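You operate a simulated robot arm through the tools that you are given. There is no shell and no other tool. Be economical: measure what you need, move in short steps, check, and stop when the job is done.

Carry out the task below with a simulated robot arm. There is one attempt and no reset: what you move stays moved.

TASK
Put things in order on the worktop by the fridge. At the end: the clear short banded tumbler stands where the red herb pot stood; the teal bowl stands where the grey cloth stood; the red herb pot stands where the teal bowl stood; the grey cloth is in the blue bucket; whatever was shut is shut again. Leave all else as you found it, and nothing knocked over.

It is judged by the outcome, as a careful person would: the job done as asked, and still so three seconds after it is handed in. It fails if anything else is knocked over, pushed out of place, dropped, spilled or broken. Flat cloth is picked up by pressing the open fingertips on it (5 to 10 N) and closing them slowly along it; thin cloth reads only 2 to 8 mm in the jaws.

THE ROBOT
A 7-joint arm with a two-finger parallel gripper, fixed in place. Base frame: the origin is at the foot of the arm, x ahead of it, y to its left, z up; the work surface is at about z = 0. Units: m, degrees, N and s.
With the tool pointing down near the work surface it reaches from about 0.24 to 0.62 m from the base axis. Its first joint turns from -66.0 to 66.0 degrees. Payload 2.6 kg.
The TCP is the grasp point between the finger pads, 0.03 m short of the fingertips. In the tool frame z runs along the fingers and y along their closing line. The gripper opens to 0.094 m. The fingers are 0.028 m wide and 0.01 m thick; the gripper's body (0.05 by 0.096 m) begins 0.055 m behind the TCP.
Orientation is that of the tool frame in the base frame, as a unit quaternion [w, x, y, z]. With the fingers straight down and closing along the base's y, the tool's x points along the base's -x, its y along +y and its z along -z.

THE INTERFACE
- The arm moves only by the tool arm_command. Its argument "commands" is a list of rows, each a list of 7 numbers: the shift along the tool's x, y, z in units of 50 mm (1.0 is 50 mm), then the turn, a rotation vector about the tool's x, y, z in units of 6 degrees (1.0 is 6 degrees), then the gripper command, from -1 (fully open) to 1 (shut), values between in proportion. In form: [[dx, dy, dz, ax, ay, az, grip], ...]. A call has 1 to 8 rows; each row shifts and turns the commanded pose from where the row before left it, along the tool's axes as they then stand. A call with a number of a shift or a turn outside -1 to 1 is refused whole. Rows are played at 5 a second. More than 0.05 m and 8.6 degrees between two rows, or a gripper value outside its range, and nothing of the call is played. A pose out of reach is approached as far as the arm can. The call stops where the force on the tool passes 40 N (or 10 N more than at its start, if that is more) or the arm is blocked; 0.2 s more then pass. Each finger travels about 0.072 m/s and halts on what it meets, pressing with about 44 N; the grip force reading is that of the motor and also rises with nothing between the fingers. The clock runs only during rows and for 0.2 s after the last one: add rows that do not move to give the fingers time. It gives the time, the measured TCP pose, the force on the tool (base axes), the opening and the grip force at its end, in the units of the frame above (readings bear some noise).
- Cameras (640 x 400 px; columns grow to the right, rows downward): "scene" is fixed at [0.0509, 0.4544, 0.5542]; the picture's right is [-0.55, -0.84, 0.00], its down [-0.56, 0.36, -0.75] and it looks along [0.63, -0.41, -0.66] (base axes); focal length 251 px, centre (320, 200). "wrist" rides on the gripper at [0.076, 0.014, -0.103] in the tool frame; the picture's right is [-0.18, 0.98, 0.00], its down [-0.75, -0.14, -0.64] and it looks along [-0.63, -0.12, 0.77] (tool axes); focal length 243 px, centre (320, 200). There is no depth. A picture from a camera that has moved, and an enlarged one, comes with that camera's place and axes in the base frame and with its lens.
- camera(camera): a new picture of that camera. The clock stands still meanwhile.
- zoom(camera, box): a new picture of the part [left, top, right, bottom] of that camera's present view, enlarged. The clock stands still meanwhile.
- close_job(): hands the job in; it is judged then, once.

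Go step by step. Nothing tells you positions but the pictures and the camera data: compare them with the known pose of the tool, close in by small moves and look again before you grip or let go. The budget is 120 turns and 64 pictures, counting those below and the enlarged ones. Unless the task says otherwise, let go and move clear before handing in, and close with one line.

The tools are called after "Emit:" as name(argument=value, ...) on one line, values as JSON. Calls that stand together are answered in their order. arm_command: Moves the arm, as the interface text tells. Its arguments: {"type":"object","properties":{"commands":{"type":"array","items":{"type":"array","items":{"type":"number"}}}},"required":["commands"]} The other tools are called the same way: camera (camera) takes a picture; zoom (camera, box) takes an enlarged picture of a part of a camera's view; close_job () hands the job in.

At the start:

```text
t: 0.0
tool_pos: [0.3489, 0.0927, 0.3608]
orientation: [0.001, 0.001, 1.0, 0.001]
force: [0.2, -0.9, 0.2]
finger_gap: 0.0939
grip_force: 0.0
```

scene: 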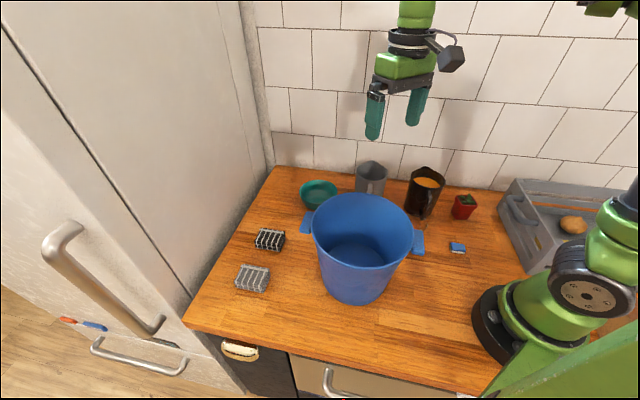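
wrist: 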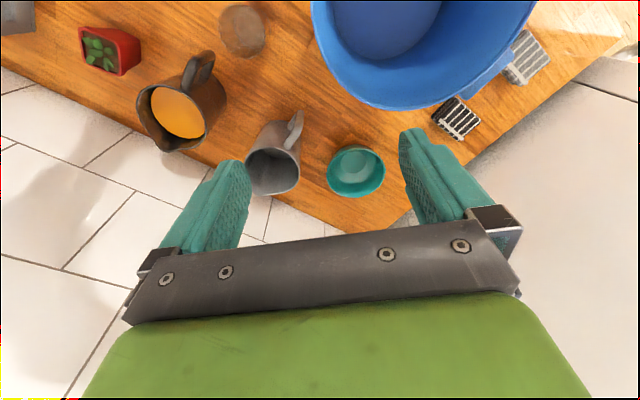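

I see a worktop with a teal bowl, grey jug, dark jug, red pot, blue bucket and some small items. The tumbler and the cloth are not clear yet, so I will enlarge parts of the view.

Emit:
zoom(camera="scene", box=[400, 160, 560, 260])

Emit:
zoom(camera="scene", box=[200, 160, 360, 310])

Emit:
zoom(camera="wrist", box=[60, 0, 380, 200])

```text
4.00 times, centred on (480, 210) of scene
camera zoom: at [0.0509, 0.4544, 0.5542], right [-0.55, -0.84, 0.0], down [-0.56, 0.36, -0.75], along [0.63, -0.41, -0.66], focal length 1004 px, centre (-320, 160)
```

zoom: 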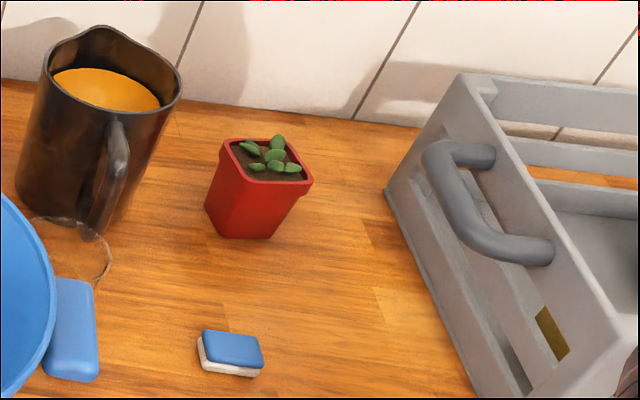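

```text
2.67 times, centred on (280, 235) of scene
camera zoom: at [0.0509, 0.4544, 0.5542], right [-0.55, -0.84, 0.0], down [-0.56, 0.36, -0.75], along [0.63, -0.41, -0.66], focal length 669 px, centre (427, 107)
```

zoom: 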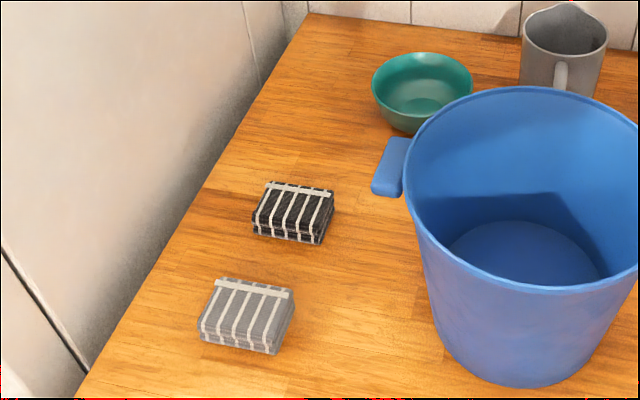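

```text
2.00 times, centred on (220, 100) of wrist
camera zoom: at [0.272, 0.1074, 0.464], right [0.19, 0.98, 0.0], down [0.75, -0.14, 0.64], along [0.63, -0.12, -0.77], focal length 485 px, centre (520, 400)
```

zoom: 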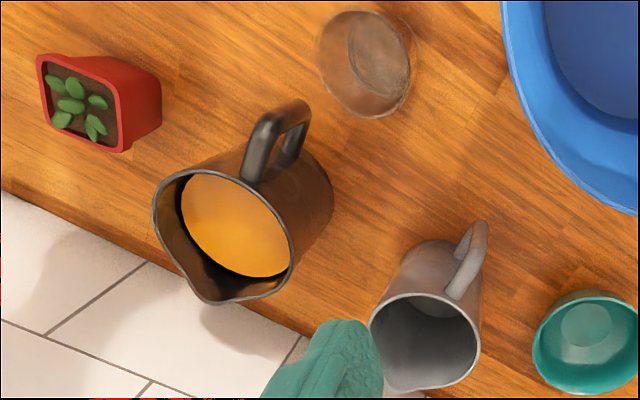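

The grey striped folded cloth is at about (0.41, 0.41). The bowl is near (0.57, 0.13), the pot near (0.275, -0.22), the clear tumbler near (0.29, -0.02) and the bucket near (0.28, 0.20). I will go above the cloth first.

Emit:
arm_command(commands=[[-0.17, 0.9, 0, 0, 0, 0, -1], [-0.17, 0.9, 0, 0, 0, 0, -1], [-0.17, 0.9, 0, 0, 0, 0, -1], [-0.17, 0.9, 0, 0, 0, 0, -1], [-0.17, 0.9, 0, 0, 0, 0, -1], [-0.17, 0.9, 0, 0, 0, 0, -1], [-0.17, 0.9, 0, 0, 0, 0, -1], [0, 0, 0.6, 0, 0, 0, -1]])

Emit:
arm_command(commands=[[0, 0, 1, 0, 0, 0, -1], [0, 0, 1, 0, 0, 0, -1], [0, 0, 1, 0, 0, 0, -1], [0, 0, 0, 0, 0, 0, -1]])

Emit:
camera(camera="wrist")

Emit:
camera(camera="scene")

```text
t: 1.8
tool_pos: [0.3866, 0.3522, 0.3238]
orientation: [0.0, 0.002, 1.0, 0.001]
force: [-0.6, -0.3, -0.2]
finger_gap: 0.0939
grip_force: 0.0
out of reach, approached as far as the arm can: row 6, 7
```

```text
t: 2.8
tool_pos: [0.3873, 0.3503, 0.1749]
orientation: [0.0, 0.002, 1.0, 0.001]
force: [0.2, 0.2, 0.5]
finger_gap: 0.0942
grip_force: 0.0
```

```text
58 pictures are left
camera wrist: at [0.3102, 0.3657, 0.2774], right [0.19, 0.98, 0.0], down [0.75, -0.14, 0.64], along [0.63, -0.12, -0.77], focal length 243 px, centre (320, 200)
```

wrist: 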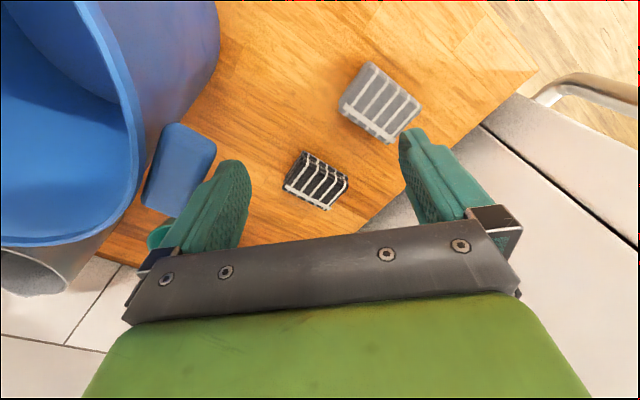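

```text
57 pictures are left
```

scene: 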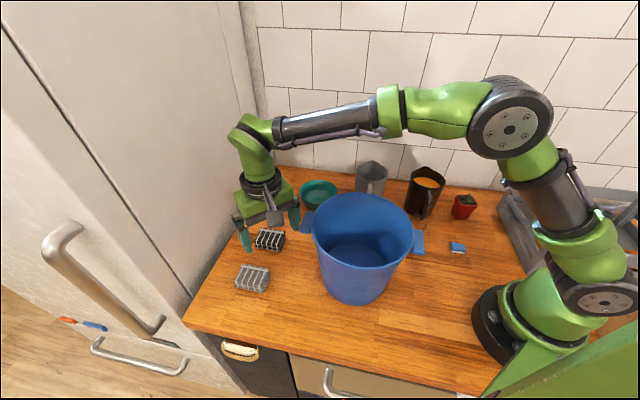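

The cloth's top is centred near (0.405, 0.413), with its long side along 48°. I will turn the tool by 41° so that it closes across the short side, and lower a little.

Emit:
arm_command(commands=[[0, 0, 0.2, 0, 0, -0.976, -1], [0, 0, 0.2, 0, 0, -0.976, -1], [0, 0, 0.2, 0, 0, -0.976, -1], [0, 0, 0.2, 0, 0, -0.976, -1], [0, 0, 0.2, 0, 0, -0.976, -1], [0, 0, 0.2, 0, 0, -0.976, -1], [0, 0, 0.2, 0, 0, -0.976, -1], [0, 0, 0, 0, 0, 0, -1]])

```text
t: 3.3
tool_pos: [0.391, 0.3552, 0.1706]
orientation: [0.013, -0.072, 0.997, 0.009]
force: [0.5, 3.0, 9.4]
finger_gap: 0.0924
grip_force: 0.0
stopped in row 2: the force on the tool passed its limit (the readings are from after the stop); the commanded pose is now the measured one
```

The tool touched something while turning; I will look before moving on.

Emit:
zoom(camera="scene", box=[180, 100, 420, 300])

Emit:
camera(camera="wrist")

```text
2.00 times, centred on (300, 200) of scene
camera zoom: at [0.0509, 0.4544, 0.5542], right [-0.55, -0.84, 0.0], down [-0.56, 0.36, -0.75], along [0.63, -0.41, -0.66], focal length 502 px, centre (360, 200)
```

zoom: 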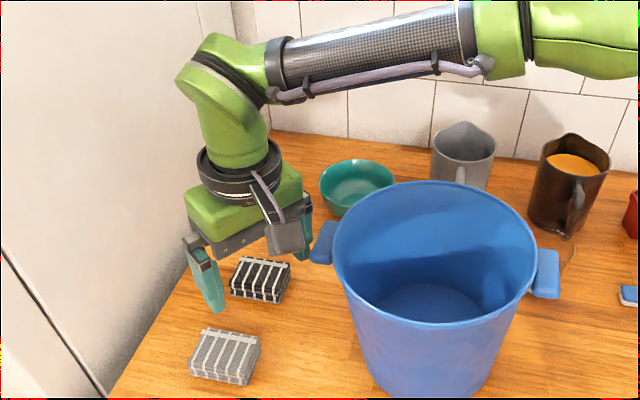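

```text
55 pictures are left
camera wrist: at [0.3095, 0.3569, 0.2723], right [0.04, 1.0, 0.02], down [0.75, -0.04, 0.66], along [0.66, -0.01, -0.75], focal length 243 px, centre (320, 200)
```

wrist: 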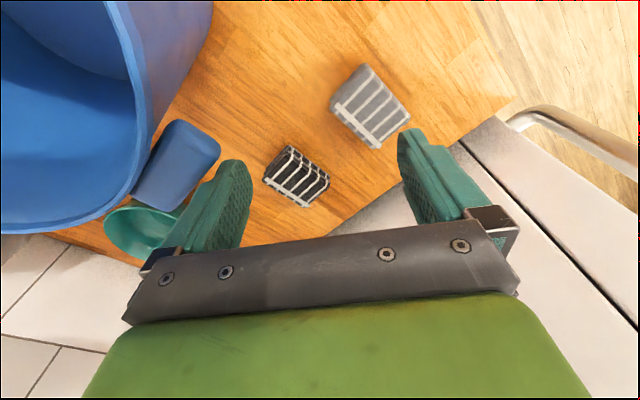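

A finger pressed down on the bucket's left handle and seems to have tilted the bucket a little. I will lift straight up and look.

Emit:
arm_command(commands=[[0, 0, -0.3, 0, 0, 0, -1], [0, 0, -0.7, 0, 0, 0, -1], [0, 0, -0.8, 0, 0, 0, -1], [0, 0, 0, 0, 0, 0, -1]])

Emit:
camera(camera="scene")

```text
t: 4.3
tool_pos: [0.3874, 0.3539, 0.2589]
orientation: [0.011, -0.073, 0.997, 0.008]
force: [-1.8, 0.7, 0.2]
finger_gap: 0.0941
grip_force: 0.0
```

```text
54 pictures are left
```

scene: 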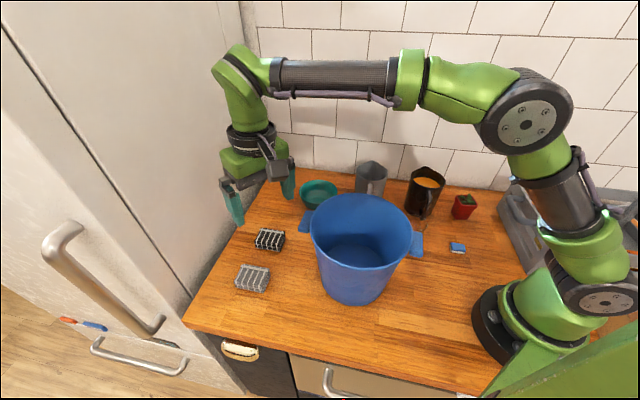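

The bucket has settled back essentially where it was. I will finish the turn at this height and take out the slight tilt.

Emit:
arm_command(commands=[[0, 0, 0, 0.15, 0.21, 0, -1], [0, 0, 0, 0, 0, -0.905, -1], [0, 0, 0, 0, 0, -0.905, -1], [0, 0, 0, 0, 0, -0.905, -1], [0, 0, 0, 0, 0, -0.905, -1], [0, 0, 0, 0, 0, -0.905, -1], [0, 0, 0, 0, 0, -0.905, -1], [0, 0, 0, 0, 0, 0, -1]])

```text
t: 6.1
tool_pos: [0.3874, 0.3537, 0.259]
orientation: [-0.001, -0.35, 0.937, -0.001]
force: [-0.3, 0.6, 0.1]
finger_gap: 0.0942
grip_force: 0.0
```

The tool is aligned. I will move over the cloth while descending to z = 0.085.

Emit:
arm_command(commands=[[-0.21, 0.13, 0.7, 0, 0, 0, -1], [-0.21, 0.13, 0.7, 0, 0, 0, -1], [-0.21, 0.13, 0.7, 0, 0, 0, -1], [-0.21, 0.13, 0.7, 0, 0, 0, -1], [-0.21, 0.13, 0.7, 0, 0, 0, -1], [0, 0, 0, 0, 0, 0, -1]])

Emit:
camera(camera="wrist")

Emit:
camera(camera="scene")

```text
t: 7.5
tool_pos: [0.4051, 0.4131, 0.0838]
orientation: [0.001, -0.35, 0.937, 0.0]
force: [-0.1, -0.5, -0.2]
finger_gap: 0.0941
grip_force: 0.0
```

```text
53 pictures are left
camera wrist: at [0.3383, 0.3739, 0.187], right [-0.5, 0.86, 0.0], down [0.66, 0.39, 0.64], along [0.56, 0.32, -0.77], focal length 243 px, centre (320, 200)
```

wrist: 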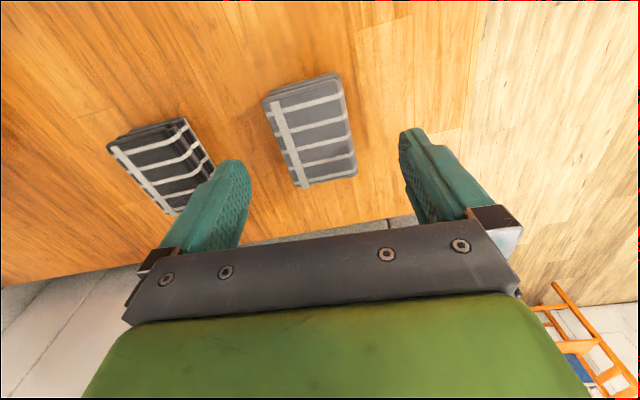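

```text
52 pictures are left
```

scene: 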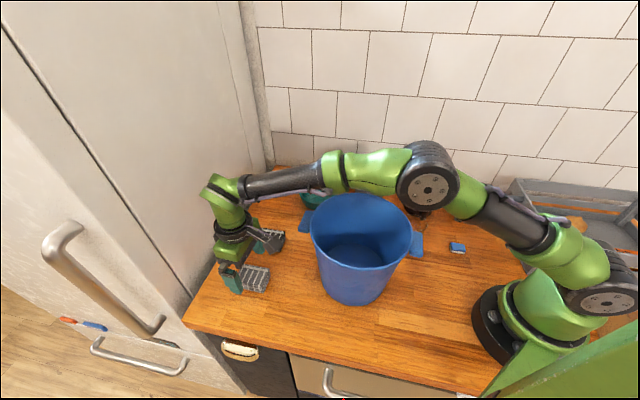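

The cloth is under the tool, about 7 mm to one side. I will correct that, lower the fingertips to just above the worktop and close slowly.

Emit:
arm_command(commands=[[0.08, -0.13, 0.3, 0, 0, 0, -1], [0, 0, 0.3, 0, 0, 0, -1], [0, 0, 0.25, 0, 0, 0, -1], [0, 0, 0.11, 0, 0, 0, -1], [0, 0, 0, 0, 0, 0, -1]])

Emit:
camera(camera="wrist")

```text
t: 8.7
tool_pos: [0.4079, 0.4055, 0.0365]
orientation: [-0.001, -0.35, 0.937, -0.001]
force: [0.7, -0.1, 0.5]
finger_gap: 0.0942
grip_force: 0.1
```

```text
51 pictures are left
camera wrist: at [0.3399, 0.3658, 0.1394], right [-0.5, 0.86, 0.0], down [0.66, 0.39, 0.64], along [0.55, 0.32, -0.77], focal length 243 px, centre (320, 200)
```

wrist: 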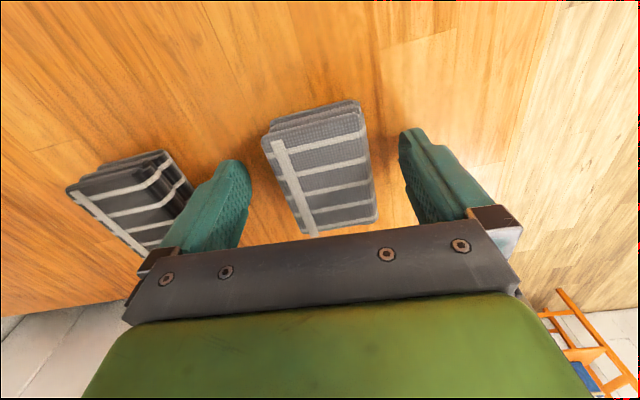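

The cloth lies between the fingers and the black one is clear. I will close in steps.

Emit:
arm_command(commands=[[0, 0, 0.06, 0, 0, 0, -0.6], [0, 0, 0, 0, 0, 0, -0.2], [0, 0, 0, 0, 0, 0, 0.2], [0, 0, 0, 0, 0, 0, 0.6], [0, 0, 0, 0, 0, 0, 1], [0, 0, 0, 0, 0, 0, 1], [0, 0, 0, 0, 0, 0, 1]])

Emit:
camera(camera="wrist")

```text
t: 10.3
tool_pos: [0.4082, 0.4046, 0.033]
orientation: [-0.001, -0.349, 0.937, -0.001]
force: [-0.3, -0.1, 0.9]
finger_gap: 0.0584
grip_force: 43.6
```

```text
50 pictures are left
camera wrist: at [0.34, 0.3656, 0.1363], right [-0.5, 0.86, 0.0], down [0.66, 0.39, 0.64], along [0.55, 0.32, -0.77], focal length 243 px, centre (320, 200)
```

wrist: 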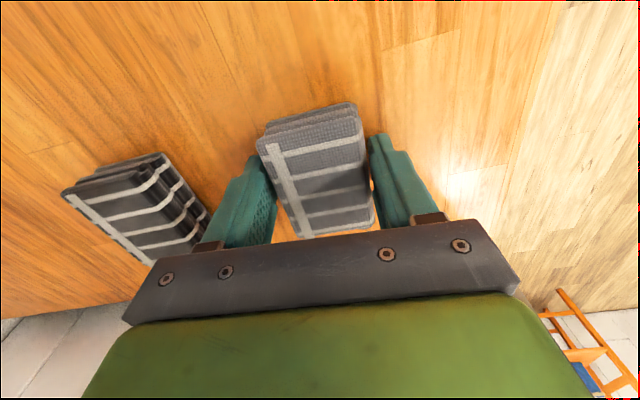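

The cloth is gripped (gap 58 mm); its spot is (0.406, 0.407). I will lift it and check.

Emit:
arm_command(commands=[[0, 0, -0.4, 0, 0, 0, 1], [0, 0, -0.9, 0, 0, 0, 1], [0, 0, -0.9, 0, 0, 0, 1], [0, 0, -0.9, 0, 0, 0, 1], [0.3, 0, -0.9, 0, 0, 0, 1], [0.3, 0, -0.8, 0, 0, 0, 1], [0, 0, 0, 0, 0, 0, 1]])

Emit:
camera(camera="scene")

```text
t: 11.9
tool_pos: [0.3841, 0.3852, 0.2738]
orientation: [0.0, -0.349, 0.937, -0.001]
force: [-0.8, -0.5, -0.3]
finger_gap: 0.0579
grip_force: 43.6
```

```text
49 pictures are left
```

scene: 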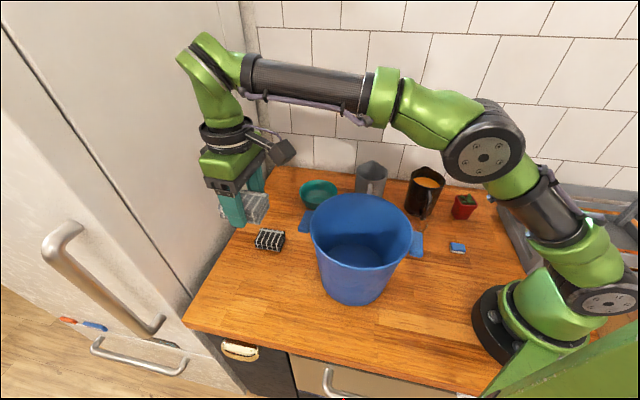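

The cloth is held. I will carry it over the bucket.

Emit:
arm_command(commands=[[0.745, -0.252, -0.15, 0, 0, 0, 1], [0.745, -0.252, -0.15, 0, 0, 0, 1], [0.745, -0.252, -0.15, 0, 0, 0, 1], [0.745, -0.252, -0.15, 0, 0, 0, 1], [0.745, -0.252, 0, 0, 0, 0, 1], [0, 0, 0, 0, 0, 0, 1]])

Emit:
camera(camera="wrist")

Emit:
camera(camera="scene")

```text
t: 13.3
tool_pos: [0.2852, 0.2163, 0.3034]
orientation: [-0.001, -0.349, 0.937, -0.001]
force: [-0.5, -0.2, -0.1]
finger_gap: 0.0575
grip_force: 44.4
```

```text
48 pictures are left
camera wrist: at [0.2178, 0.1764, 0.4072], right [-0.5, 0.86, 0.0], down [0.66, 0.39, 0.64], along [0.55, 0.32, -0.77], focal length 243 px, centre (320, 200)
```

wrist: 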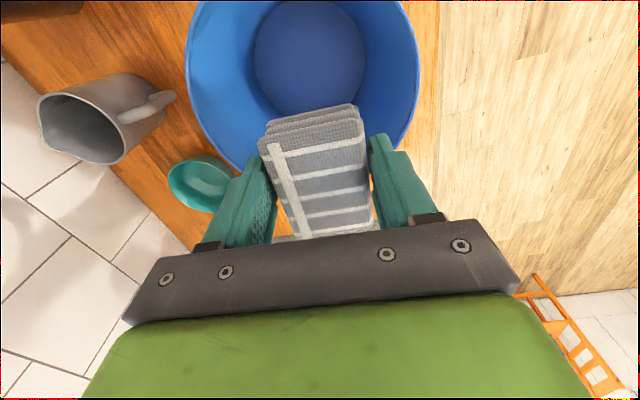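

```text
47 pictures are left
```

scene: 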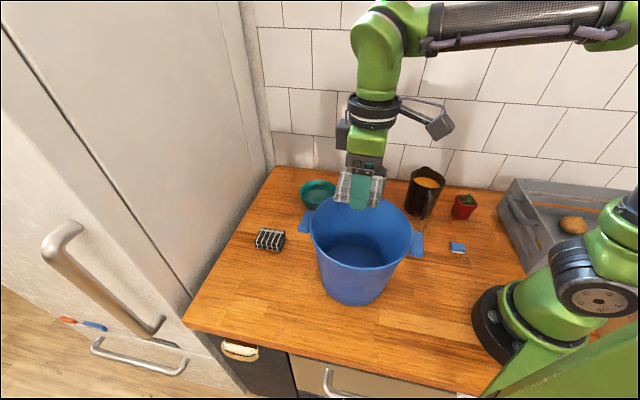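

The bucket centre is about (0.277, 0.196). I will shift slightly sideways and lower into the bucket to TCP z = 0.09, watching the force.

Emit:
arm_command(commands=[[0.0, -0.22, 0.3, 0, 0, 0, 1], [0, 0, 0.8, 0, 0, 0, 1], [0, 0, 0.8, 0, 0, 0, 1], [0, 0, 0.8, 0, 0, 0, 1], [0, 0, 0.8, 0, 0, 0, 1], [0, 0, 0.6, 0, 0, 0, 1], [0, 0, 0, 0, 0, 0, 1]])

Emit:
camera(camera="scene")

```text
t: 14.9
tool_pos: [0.2925, 0.2074, 0.0988]
orientation: [0.001, -0.35, 0.937, -0.001]
force: [-0.5, -0.7, -0.5]
finger_gap: 0.0574
grip_force: 43.8
```

```text
46 pictures are left
```

scene: 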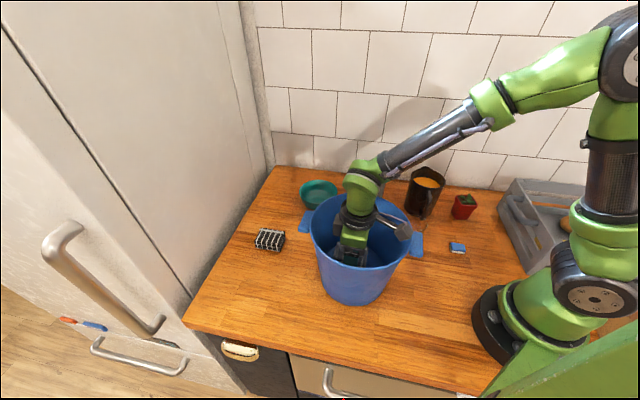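

The cloth hangs inside the bucket. I will open and then rise straight up.

Emit:
arm_command(commands=[[0, 0, 0.3, 0, 0, 0, 1], [0, 0, 0, 0, 0, 0, -0.4], [0, 0, 0, 0, 0, 0, -0.7], [0, 0, 0, 0, 0, 0, -0.7]])

Emit:
arm_command(commands=[[0, 0, -0.5, 0, 0, 0, -0.7], [0, 0, -0.9, 0, 0, 0, -0.7], [0, 0, -0.9, 0, 0, 0, -0.7], [0, 0, -0.9, 0, 0, 0, -0.7], [0, 0, -0.9, 0, 0, 0, -0.7], [0, 0, -0.9, 0, 0, 0, -1], [0, 0, 0, 0, 0, 0, -1]])

Emit:
camera(camera="wrist")

Emit:
camera(camera="scene")

```text
t: 15.9
tool_pos: [0.2937, 0.2058, 0.0839]
orientation: [0.0, -0.35, 0.937, -0.001]
force: [0.5, 0.5, -0.7]
finger_gap: 0.0799
grip_force: 0.0
```

```text
t: 17.5
tool_pos: [0.2933, 0.2075, 0.3338]
orientation: [-0.001, -0.349, 0.937, -0.002]
force: [-0.2, -0.8, 0.6]
finger_gap: 0.094
grip_force: 0.1
```

```text
45 pictures are left
camera wrist: at [0.2256, 0.1686, 0.437], right [-0.5, 0.86, 0.0], down [0.66, 0.39, 0.64], along [0.55, 0.32, -0.77], focal length 243 px, centre (320, 200)
```

wrist: 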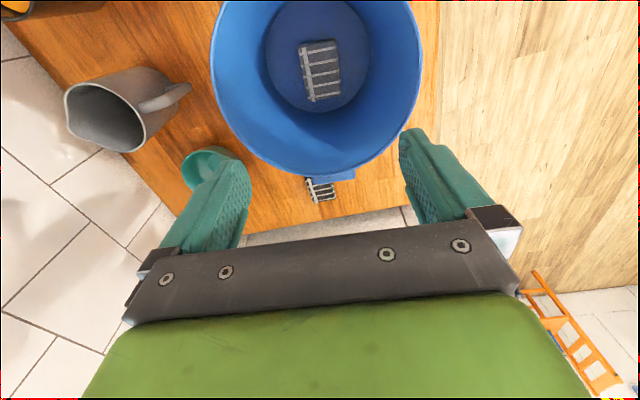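

```text
44 pictures are left
```

scene: 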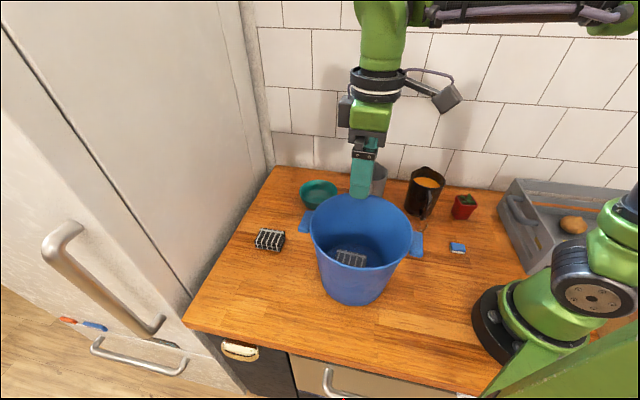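

The grey cloth lies in the bucket. Next is the bowl: I will turn to yaw 18° and go to a hover near it for a good look.

Emit:
arm_command(commands=[[0, 0, 0, 0, 0, 0.958, -1], [0, 0, 0, 0, 0, 0.958, -1], [0, 0, 0, 0, 0, 0.958, -1], [0, 0, 0, 0, 0, 0.958, -1], [0, 0, 0, 0, 0, 0, -1]])

Emit:
arm_command(commands=[[-0.8, -0.2, 0, 0, 0, 0, -1], [-0.8, -0.2, 0, 0, 0, 0, -1], [-0.8, -0.2, 0, 0, 0, 0, -1], [-0.8, -0.2, 0.3, 0, 0, 0, -1], [-0.7, -0.2, 0.5, 0, 0, 0, -1], [0, 0, 0.8, 0, 0, 0, -1], [0, 0, 0.8, 0, 0, 0, -1], [0, 0, 0, 0, 0, 0, -1]])

Emit:
camera(camera="wrist")

```text
t: 18.7
tool_pos: [0.2935, 0.2084, 0.3335]
orientation: [0.0, -0.155, 0.988, 0.0]
force: [-0.9, -0.5, -0.5]
finger_gap: 0.0939
grip_force: 0.2
```

```text
t: 20.5
tool_pos: [0.4936, 0.2189, 0.2149]
orientation: [0.0, -0.156, 0.988, -0.002]
force: [0.0, -0.4, 0.6]
finger_gap: 0.0939
grip_force: 0.0
```

```text
43 pictures are left
camera wrist: at [0.4162, 0.2096, 0.3169], right [-0.13, 0.99, 0.0], down [0.76, 0.1, 0.64], along [0.64, 0.08, -0.77], focal length 243 px, centre (320, 200)
```

wrist: 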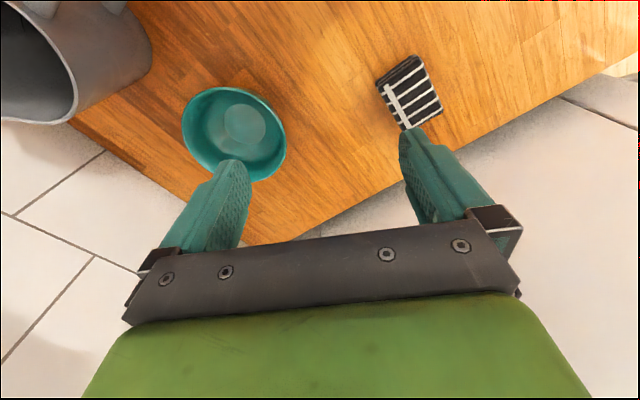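

The bowl is centred near (0.558, 0.126) with rim radius about 0.058. I will pinch its left rim near (0.540, 0.180), so I hover just above that first.

Emit:
arm_command(commands=[[-0.21, -0.34, 0.7, 0, 0, 0, -0.28], [-0.21, -0.34, 0.7, 0, 0, 0, -0.28], [-0.21, -0.34, 0.7, 0, 0, 0, -0.28], [0, 0, 0, 0, 0, 0, -0.28]])

Emit:
camera(camera="wrist")

Emit:
zoom(camera="scene", box=[240, 150, 400, 250])

```text
t: 21.5
tool_pos: [0.5406, 0.1807, 0.1099]
orientation: [0.0, -0.156, 0.988, -0.001]
force: [-0.9, 0.2, -0.3]
finger_gap: 0.0604
grip_force: 0.1
```

```text
42 pictures are left
camera wrist: at [0.4624, 0.1707, 0.2115], right [-0.13, 0.99, 0.0], down [0.76, 0.1, 0.64], along [0.64, 0.08, -0.77], focal length 243 px, centre (320, 200)
```

wrist: 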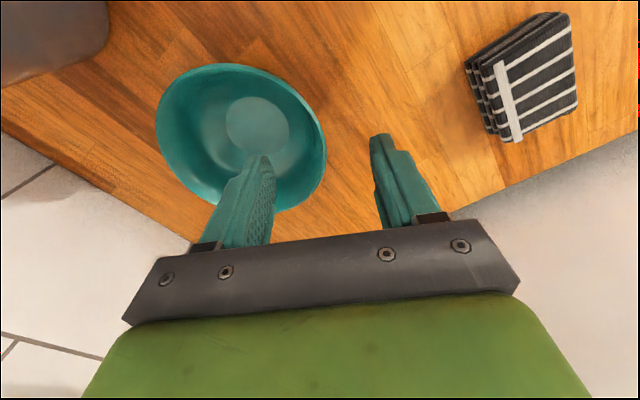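

```text
4.00 times, centred on (320, 200) of scene
camera zoom: at [0.0509, 0.4544, 0.5542], right [-0.55, -0.84, 0.0], down [-0.56, 0.36, -0.75], along [0.63, -0.41, -0.66], focal length 1004 px, centre (320, 200)
```

zoom: 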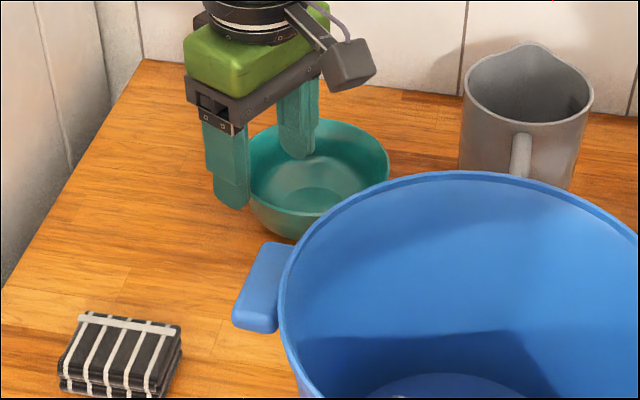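

The rim sits between the fingers. I will descend so that the fingertips are about 20 mm above the worktop and look again.

Emit:
arm_command(commands=[[0.1, 0.02, 0.4, 0, 0, 0, -0.28], [0, 0, 0.4, 0, 0, 0, -0.28], [0, 0, 0.4, 0, 0, 0, -0.28], [0, 0, 0, 0, 0, 0, -0.28]])

Emit:
camera(camera="wrist")

```text
t: 22.5
tool_pos: [0.5348, 0.1812, 0.0493]
orientation: [0.0, -0.155, 0.988, -0.001]
force: [0.4, -1.0, 0.2]
finger_gap: 0.0603
grip_force: 0.0
```

```text
40 pictures are left
camera wrist: at [0.4567, 0.171, 0.152], right [-0.13, 0.99, 0.0], down [0.76, 0.1, 0.64], along [0.64, 0.08, -0.77], focal length 243 px, centre (320, 200)
```

wrist: 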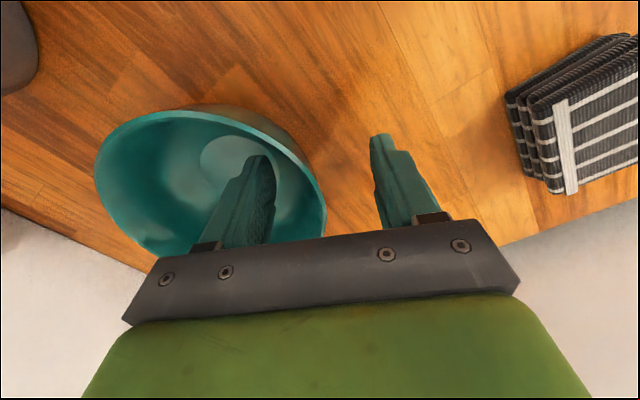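

The inner finger is inside the bowl and the outer one clear. I will close on the rim.

Emit:
arm_command(commands=[[0, 0, 0, 0, 0, 0, 0.0], [0, 0, 0, 0, 0, 0, 0.3], [0, 0, 0, 0, 0, 0, 0.6], [0, 0, 0, 0, 0, 0, 1], [0, 0, 0, 0, 0, 0, 1], [0, 0, 0, 0, 0, 0, 1]])

Emit:
camera(camera="wrist")

```text
t: 23.9
tool_pos: [0.5358, 0.1802, 0.0507]
orientation: [0.004, -0.156, 0.988, -0.002]
force: [1.9, -1.8, 23.9]
finger_gap: 0.0139
grip_force: 44.3
```

```text
39 pictures are left
camera wrist: at [0.4575, 0.1708, 0.1541], right [-0.13, 0.99, 0.0], down [0.76, 0.1, 0.65], along [0.64, 0.08, -0.76], focal length 243 px, centre (320, 200)
```

wrist: 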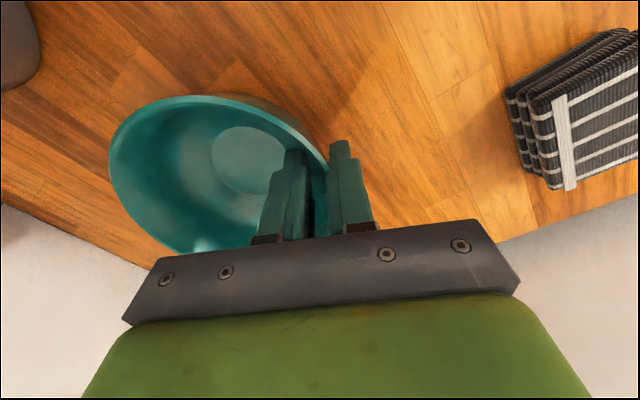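

The rim is gripped (14 mm including the wall's slope). I will lift a little and check that it holds.

Emit:
arm_command(commands=[[0, 0, -0.3, 0, 0, 0, 1], [0, 0, -0.4, 0, 0, 0, 1], [0, 0, -0.4, 0, 0, 0, 1], [0, 0, 0, 0, 0, 0, 1]])

Emit:
zoom(camera="scene", box=[240, 150, 400, 250])

```text
t: 24.9
tool_pos: [0.5352, 0.1804, 0.1028]
orientation: [-0.001, -0.155, 0.988, -0.001]
force: [0.3, 1.0, -1.6]
finger_gap: 0.0077
grip_force: 41.6
```

```text
4.00 times, centred on (320, 200) of scene
camera zoom: at [0.0509, 0.4544, 0.5542], right [-0.55, -0.84, 0.0], down [-0.56, 0.36, -0.75], along [0.63, -0.41, -0.66], focal length 1004 px, centre (320, 200)
```

zoom: 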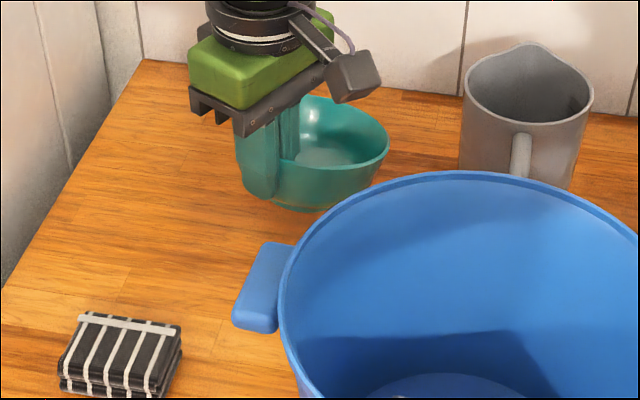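

The bowl is held but probably tilted in the jaws. I will look at it from the wrist.

Emit:
camera(camera="wrist")

```text
37 pictures are left
camera wrist: at [0.4569, 0.1711, 0.2067], right [-0.13, 0.99, 0.0], down [0.76, 0.1, 0.64], along [0.64, 0.08, -0.77], focal length 243 px, centre (320, 200)
```

wrist: 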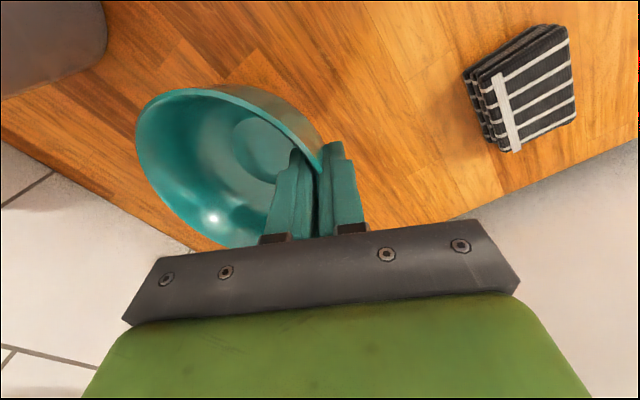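

The bowl hangs tilted about 17°, which I will level before placing. First I lift to z of about 0.205, clear of the bucket handle, and swing round at constant radius to the cloth's spot.

Emit:
arm_command(commands=[[0, 0, -0.5, 0, 0, 0, 1], [0, 0, -0.8, 0, 0, 0, 1], [0, 0, -0.8, 0, 0, 0, 1], [0, 0, 0, 0, 0, 0, 1]])

Emit:
arm_command(commands=[[0.006, 0.8, 0, 0, 0, -0.48, 1], [0.02, 0.8, 0, 0, 0, -0.48, 1], [0.037, 0.8, 0, 0, 0, -0.48, 1], [0.052, 0.8, 0, 0, 0, -0.48, 1], [0.067, 0.8, 0, 0, 0, -0.48, 1], [0.083, 0.8, 0, 0, 0, -0.48, 1], [0.098, 0.8, 0, 0, 0, -0.48, 1], [0.113, 0.8, 0, 0, 0, -0.48, 1]])

Emit:
camera(camera="scene")

```text
t: 25.9
tool_pos: [0.533, 0.1796, 0.2109]
orientation: [0.0, -0.155, 0.988, -0.002]
force: [0.3, -0.5, -1.2]
finger_gap: 0.0075
grip_force: 41.4
```

```text
t: 27.7
tool_pos: [0.364, 0.4498, 0.2085]
orientation: [0.0, -0.349, 0.937, -0.002]
force: [-0.6, 0.0, -1.7]
finger_gap: 0.0076
grip_force: 41.6
```

```text
36 pictures are left
```

scene: 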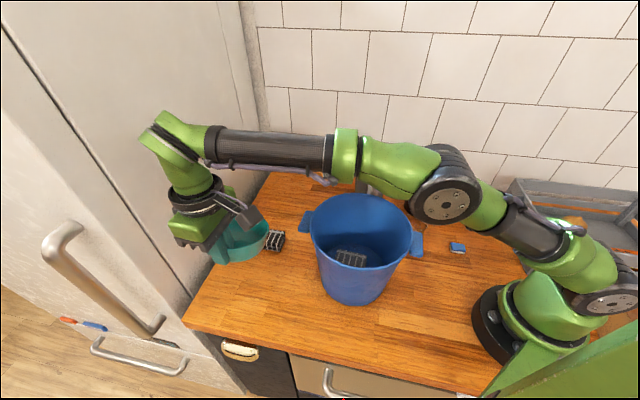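

The tool is where I wanted it. I will lower to about z = 0.12, level the bowl by tilting 17°, and look.

Emit:
arm_command(commands=[[0, 0, 0.6, 0, 0, 0, 1], [0, 0, 0.6, 0, 0, 0, 1], [0, 0, 0.5, 0.7, 0, 0, 1], [0, 0, 0, 0.7, 0, 0, 1], [0, 0, 0, 0.7, 0, 0, 1], [0, 0, 0, 0.7, 0, 0, 1], [0, 0, 0, 0, 0, 0, 1]])

Emit:
camera(camera="wrist")

Emit:
zoom(camera="scene", box=[170, 200, 330, 300])

```text
t: 29.3
tool_pos: [0.3658, 0.45, 0.1215]
orientation: [0.051, -0.346, 0.926, -0.139]
force: [-1.1, 0.1, -1.7]
finger_gap: 0.0076
grip_force: 41.6
```

```text
35 pictures are left
camera wrist: at [0.2783, 0.4316, 0.2176], right [-0.48, 0.83, -0.29], down [0.54, 0.53, 0.65], along [0.7, 0.16, -0.7], focal length 243 px, centre (320, 200)
```

wrist: 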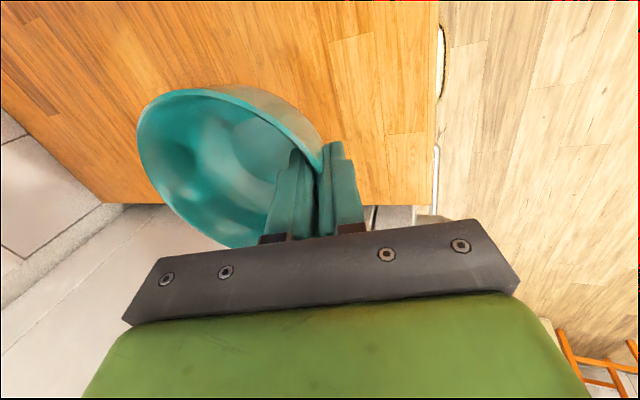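

```text
4.00 times, centred on (250, 250) of scene
camera zoom: at [0.0509, 0.4544, 0.5542], right [-0.55, -0.84, 0.0], down [-0.56, 0.36, -0.75], along [0.63, -0.41, -0.66], focal length 1004 px, centre (600, 0)
```

zoom: 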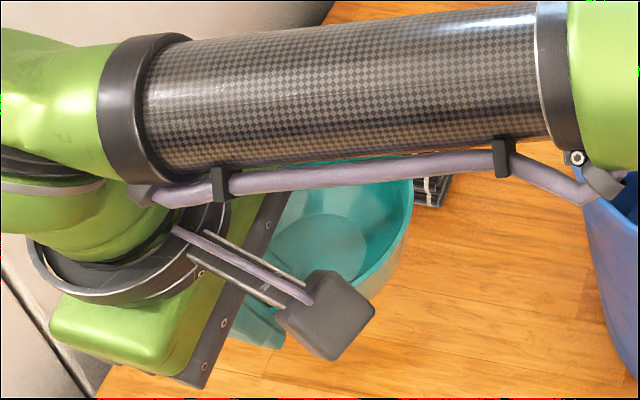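

The bowl looks level, with its centre close to the cloth's spot. I will lower it vertically, with a small correction.

Emit:
arm_command(commands=[[-0.08, 0.117, 0.382, 0, 0, 0, 1], [0, 0.117, 0.382, 0, 0, 0, 1], [0, 0.088, 0.287, 0, 0, 0, 1], [0, 0, 0, 0, 0, 0, 1]])

Emit:
camera(camera="wrist")

```text
t: 30.3
tool_pos: [0.3684, 0.4517, 0.0671]
orientation: [0.05, -0.346, 0.927, -0.138]
force: [-0.7, -0.5, -2.0]
finger_gap: 0.0077
grip_force: 42.1
```

```text
33 pictures are left
camera wrist: at [0.2813, 0.4345, 0.1627], right [-0.48, 0.83, -0.29], down [0.54, 0.53, 0.65], along [0.7, 0.16, -0.7], focal length 243 px, centre (320, 200)
```

wrist: 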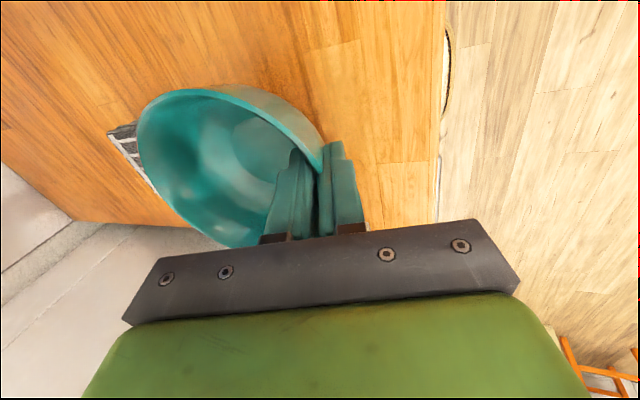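

No contact yet. I will lower in 4 mm steps and watch the force.

Emit:
arm_command(commands=[[0, 0.023, 0.077, 0, 0, 0, 1], [0, 0.023, 0.077, 0, 0, 0, 1], [0, 0.023, 0.077, 0, 0, 0, 1], [0, 0, 0, 0, 0, 0, 1]])

Emit:
arm_command(commands=[[0, 0.012, 0.038, 0, 0, 0, 1], [0, 0.012, 0.038, 0, 0, 0, 1]])

```text
t: 31.3
tool_pos: [0.3687, 0.4522, 0.0561]
orientation: [0.05, -0.346, 0.927, -0.138]
force: [0.4, -0.2, -1.5]
finger_gap: 0.0077
grip_force: 41.7
```

```text
t: 31.9
tool_pos: [0.3678, 0.4513, 0.052]
orientation: [0.051, -0.346, 0.927, -0.138]
force: [0.2, -0.2, -2.1]
finger_gap: 0.0078
grip_force: 41.6
```

Emit:
arm_command(commands=[[0, 0.012, 0.038, 0, 0, 0, 1], [0, 0.012, 0.038, 0, 0, 0, 1]])

Emit:
arm_command(commands=[[0, 0.006, 0.02, 0, 0, 0, 1], [0, 0.006, 0.02, 0, 0, 0, 1]])

Emit:
zoom(camera="scene", box=[170, 220, 330, 320])

```text
t: 32.5
tool_pos: [0.3683, 0.453, 0.0489]
orientation: [0.052, -0.346, 0.926, -0.139]
force: [-2.8, -0.2, 5.9]
finger_gap: 0.0076
grip_force: 42.1
```

```text
t: 33.1
tool_pos: [0.3665, 0.4538, 0.0479]
orientation: [0.052, -0.347, 0.927, -0.136]
force: [-10.4, 3.8, 21.7]
finger_gap: 0.0077
grip_force: 42.0
```

```text
4.00 times, centred on (250, 270) of scene
camera zoom: at [0.0508, 0.4543, 0.5543], right [-0.55, -0.84, 0.0], down [-0.56, 0.36, -0.75], along [0.63, -0.41, -0.66], focal length 1004 px, centre (600, -80)
```

zoom: 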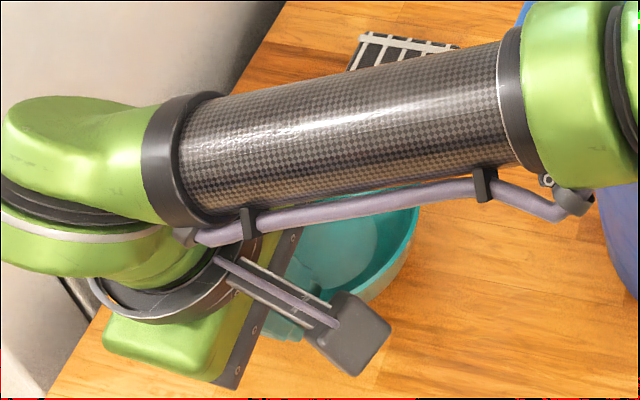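

The bowl touches the worktop. I will ease up 1 mm and open gently.

Emit:
arm_command(commands=[[0, -0.006, -0.02, 0, 0, 0, 1], [0, 0, 0, 0, 0, 0, 0.7], [0, 0, 0, 0, 0, 0, 0.5], [0, 0, 0, 0, 0, 0, 0.3], [0, 0, 0, 0, 0, 0, 0.3]])

Emit:
camera(camera="wrist")

```text
t: 34.3
tool_pos: [0.3687, 0.4512, 0.0479]
orientation: [0.051, -0.346, 0.927, -0.139]
force: [0.1, 0.2, -0.4]
finger_gap: 0.033
grip_force: 0.2
```

```text
31 pictures are left
camera wrist: at [0.2813, 0.4339, 0.1416], right [-0.48, 0.83, -0.29], down [0.54, 0.53, 0.65], along [0.7, 0.16, -0.7], focal length 243 px, centre (320, 200)
```

wrist: 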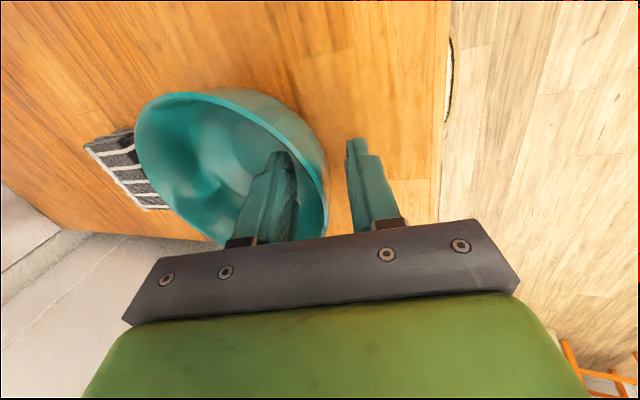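

The bowl stands free. I will withdraw along the finger direction and then look.

Emit:
arm_command(commands=[[0, 0, -0.4, 0, 0, 0, 0.3], [0, 0, -0.6, 0, 0, 0, 0.3], [0, -0.15, -0.6, 0, 0, 0, 0.3], [0, -0.2, -0.7, 0, 0, 0, 0.3], [0, -0.2, -0.7, 0, 0, 0, 0.3], [0, 0, 0, 0, 0, 0, 0.3]])

Emit:
camera(camera="wrist")

Emit:
camera(camera="scene")

```text
t: 35.7
tool_pos: [0.352, 0.4658, 0.1983]
orientation: [0.052, -0.346, 0.927, -0.138]
force: [-0.2, 0.3, -0.7]
finger_gap: 0.0329
grip_force: 0.1
out of reach, approached as far as the arm can: row 5
```

```text
30 pictures are left
camera wrist: at [0.2657, 0.4475, 0.2911], right [-0.48, 0.83, -0.28], down [0.53, 0.53, 0.66], along [0.7, 0.16, -0.7], focal length 243 px, centre (320, 200)
```

wrist: 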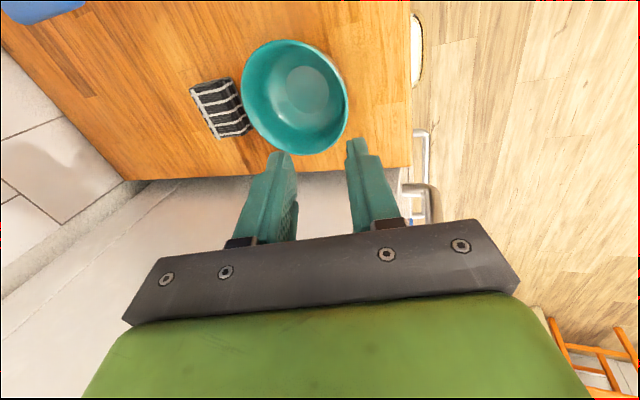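

```text
29 pictures are left
```

scene: 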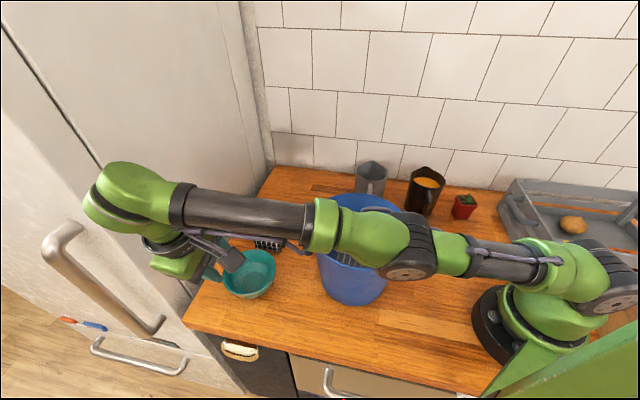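

The bowl stands close to (0.404, 0.410), clear of the black cloth. I will straighten the tool, retreat upward and swing towards the pot.

Emit:
arm_command(commands=[[0.4, 0, 0, -0.7, 0, 0, -0.2], [0.5, 0, -0.3, -0.7, 0, 0, -0.6], [0.5, 0, -0.5, -0.7, 0, 0, -1], [0.5, 0, -0.6, -0.7, 0, 0, -1], [0.5, 0, -0.7, 0, 0, 0, -1], [0.5, 0, -0.7, 0, 0, 0, -1], [0, 0, 0, 0, 0, 0, -1]])

```text
t: 37.3
tool_pos: [0.2752, 0.4359, 0.3607]
orientation: [-0.001, -0.351, 0.937, -0.002]
force: [-0.1, 0.4, 1.1]
finger_gap: 0.0942
grip_force: 0.1
out of reach, approached as far as the arm can: row 1, 2, 3, 4, 5
```

I will swing across at z = 0.36, above everything, in two calls.

Emit:
arm_command(commands=[[0.538, -0.759, 0, 0, 0, 0.98, -1], [0.457, -0.81, 0, 0, 0, 0.98, -1], [0.372, -0.853, 0, 0, 0, 0.98, -1], [0.283, -0.886, 0, 0, 0, 0.98, -1], [0.191, -0.911, 0, 0, 0, 0.98, -1], [0.096, -0.925, 0, 0, 0, 0.98, -1]])

Emit:
arm_command(commands=[[0, -0.93, 0, 0, 0, 0.98, -1], [-0.095, -0.926, 0, 0, 0, 0.98, -1], [-0.19, -0.91, 0, 0, 0, 0.98, -1], [-0.283, -0.887, 0, 0, 0, 0.98, -1], [-0.371, -0.854, 0, 0, 0, 0.98, -1], [-0.456, -0.811, 0, 0, 0, 0.98, -1], [0, 0, 0.5, 0, 0, 0, -1], [0, 0, 0, 0, 0, 0, -1]])

Emit:
camera(camera="wrist")

```text
t: 38.7
tool_pos: [0.3026, 0.1586, 0.3608]
orientation: [0.001, -0.049, 0.999, -0.001]
force: [0.0, -0.2, -1.0]
finger_gap: 0.0938
grip_force: 0.1
```

```text
t: 40.5
tool_pos: [0.3301, -0.1198, 0.3369]
orientation: [0.0, 0.257, 0.967, -0.001]
force: [0.3, -0.6, 0.0]
finger_gap: 0.094
grip_force: 0.1
```

```text
28 pictures are left
camera wrist: at [0.2695, -0.0691, 0.4393], right [0.65, 0.76, 0.0], down [0.58, -0.49, 0.64], along [0.49, -0.42, -0.77], focal length 243 px, centre (320, 200)
```

wrist: 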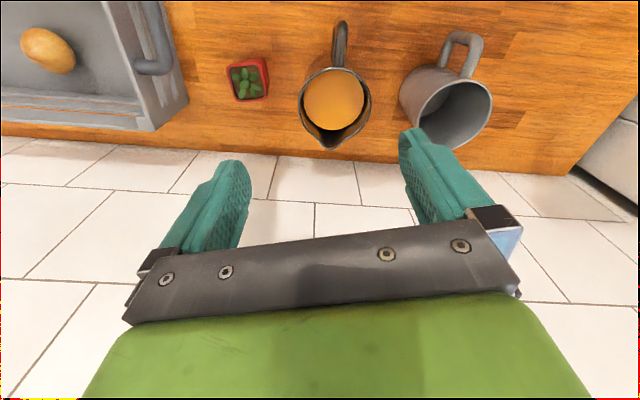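

The pot is near (0.276, -0.213), with its sides at about 52°. I will turn to yaw -38°, move over it, and lower to z of about 0.13.

Emit:
arm_command(commands=[[0, 0, 0, 0, 0, 0.7, -0.6], [0, 0, 0, 0, 0, 0.67, -0.6], [-0.1, -0.71, 0, 0, 0, 0, -0.6], [-0.1, -0.71, 0, 0, 0, 0, -0.6], [-0.1, -0.71, 0.5, 0, 0, 0, -0.6], [0, 0, 0.9, 0, 0, 0, -0.6], [0, 0, 0.9, 0, 0, 0, -0.6], [0, 0, 0.9, 0, 0, 0, -0.6]])

Emit:
arm_command(commands=[[0, 0, 0.6, 0, 0, 0, -0.6], [0, 0, 0, 0, 0, 0, -0.6]])

Emit:
camera(camera="wrist")

```text
t: 42.3
tool_pos: [0.277, -0.2126, 0.1763]
orientation: [0.0, 0.325, 0.946, -0.001]
force: [-0.1, -0.5, 0.8]
finger_gap: 0.0749
grip_force: 0.0
```

```text
t: 42.9
tool_pos: [0.2772, -0.2116, 0.1466]
orientation: [0.001, 0.325, 0.946, -0.002]
force: [0.4, -0.2, -0.1]
finger_gap: 0.0751
grip_force: 0.1
```

```text
27 pictures are left
camera wrist: at [0.225, -0.1546, 0.2489], right [0.75, 0.66, 0.0], down [0.51, -0.57, 0.64], along [0.43, -0.48, -0.77], focal length 243 px, centre (320, 200)
```

wrist: 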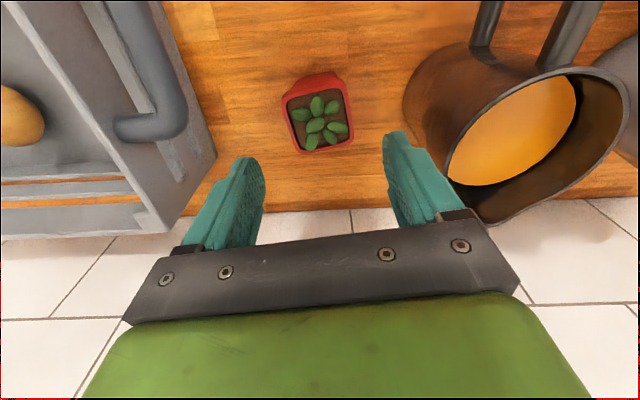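

The pot is centred between the fingers and aligned, with jug and crate clear. I will descend and grip.

Emit:
arm_command(commands=[[0, 0, 0.7, 0, 0, 0, -0.6], [0, 0, 0.7, 0, 0, 0, -0.6], [0, 0, 0.5, 0, 0, 0, -0.6], [0, 0, 0.27, 0, 0, 0, -0.6], [0, 0, 0, 0, 0, 0, -0.6]])

Emit:
camera(camera="wrist")

```text
t: 44.1
tool_pos: [0.2772, -0.2127, 0.0383]
orientation: [0.0, 0.325, 0.946, -0.001]
force: [0.4, -0.3, -0.5]
finger_gap: 0.0753
grip_force: 0.0
```

```text
26 pictures are left
camera wrist: at [0.2253, -0.1548, 0.1408], right [0.75, 0.66, 0.0], down [0.51, -0.57, 0.64], along [0.43, -0.48, -0.77], focal length 243 px, centre (320, 200)
```

wrist: 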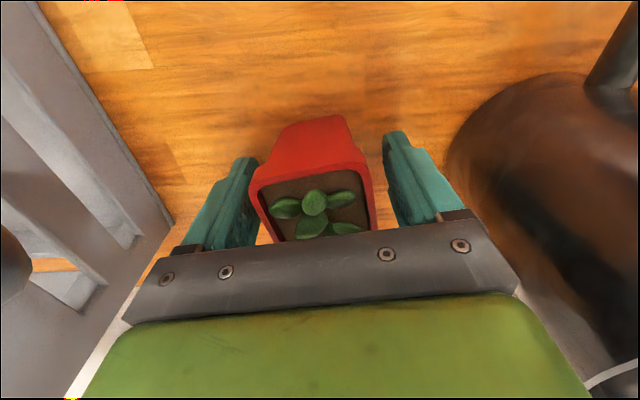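

The pot is between the fingers. I will close on it.

Emit:
arm_command(commands=[[0, 0, 0, 0, 0, 0, -0.3], [0, 0, 0, 0, 0, 0, -0.1], [0, 0, 0, 0, 0, 0, 0.3], [0, 0, 0, 0, 0, 0, 1], [0, 0, 0, 0, 0, 0, 1], [0, 0, 0, 0, 0, 0, 1]])

Emit:
arm_command(commands=[[0, 0, -0.2, 0, 0, 0, 1], [0, 0, -0.5, 0, 0, 0, 1], [0, 0, 0, 0, 0, 0, 1]])

Emit:
camera(camera="wrist")

```text
t: 45.5
tool_pos: [0.2774, -0.2124, 0.0385]
orientation: [0.001, 0.325, 0.946, -0.001]
force: [-0.3, -0.9, 0.1]
finger_gap: 0.0548
grip_force: 44.7
```

```text
t: 46.3
tool_pos: [0.2767, -0.2127, 0.0738]
orientation: [0.0, 0.325, 0.946, 0.0]
force: [0.2, -0.6, -2.4]
finger_gap: 0.0548
grip_force: 43.8
```

```text
25 pictures are left
camera wrist: at [0.2247, -0.1549, 0.1759], right [0.75, 0.66, 0.0], down [0.51, -0.57, 0.64], along [0.43, -0.48, -0.77], focal length 243 px, centre (320, 200)
```

wrist: 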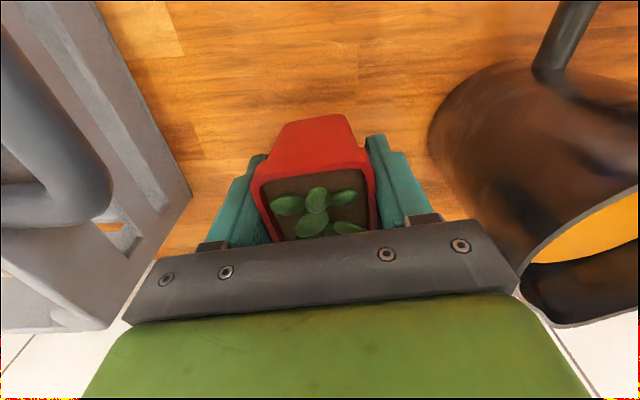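

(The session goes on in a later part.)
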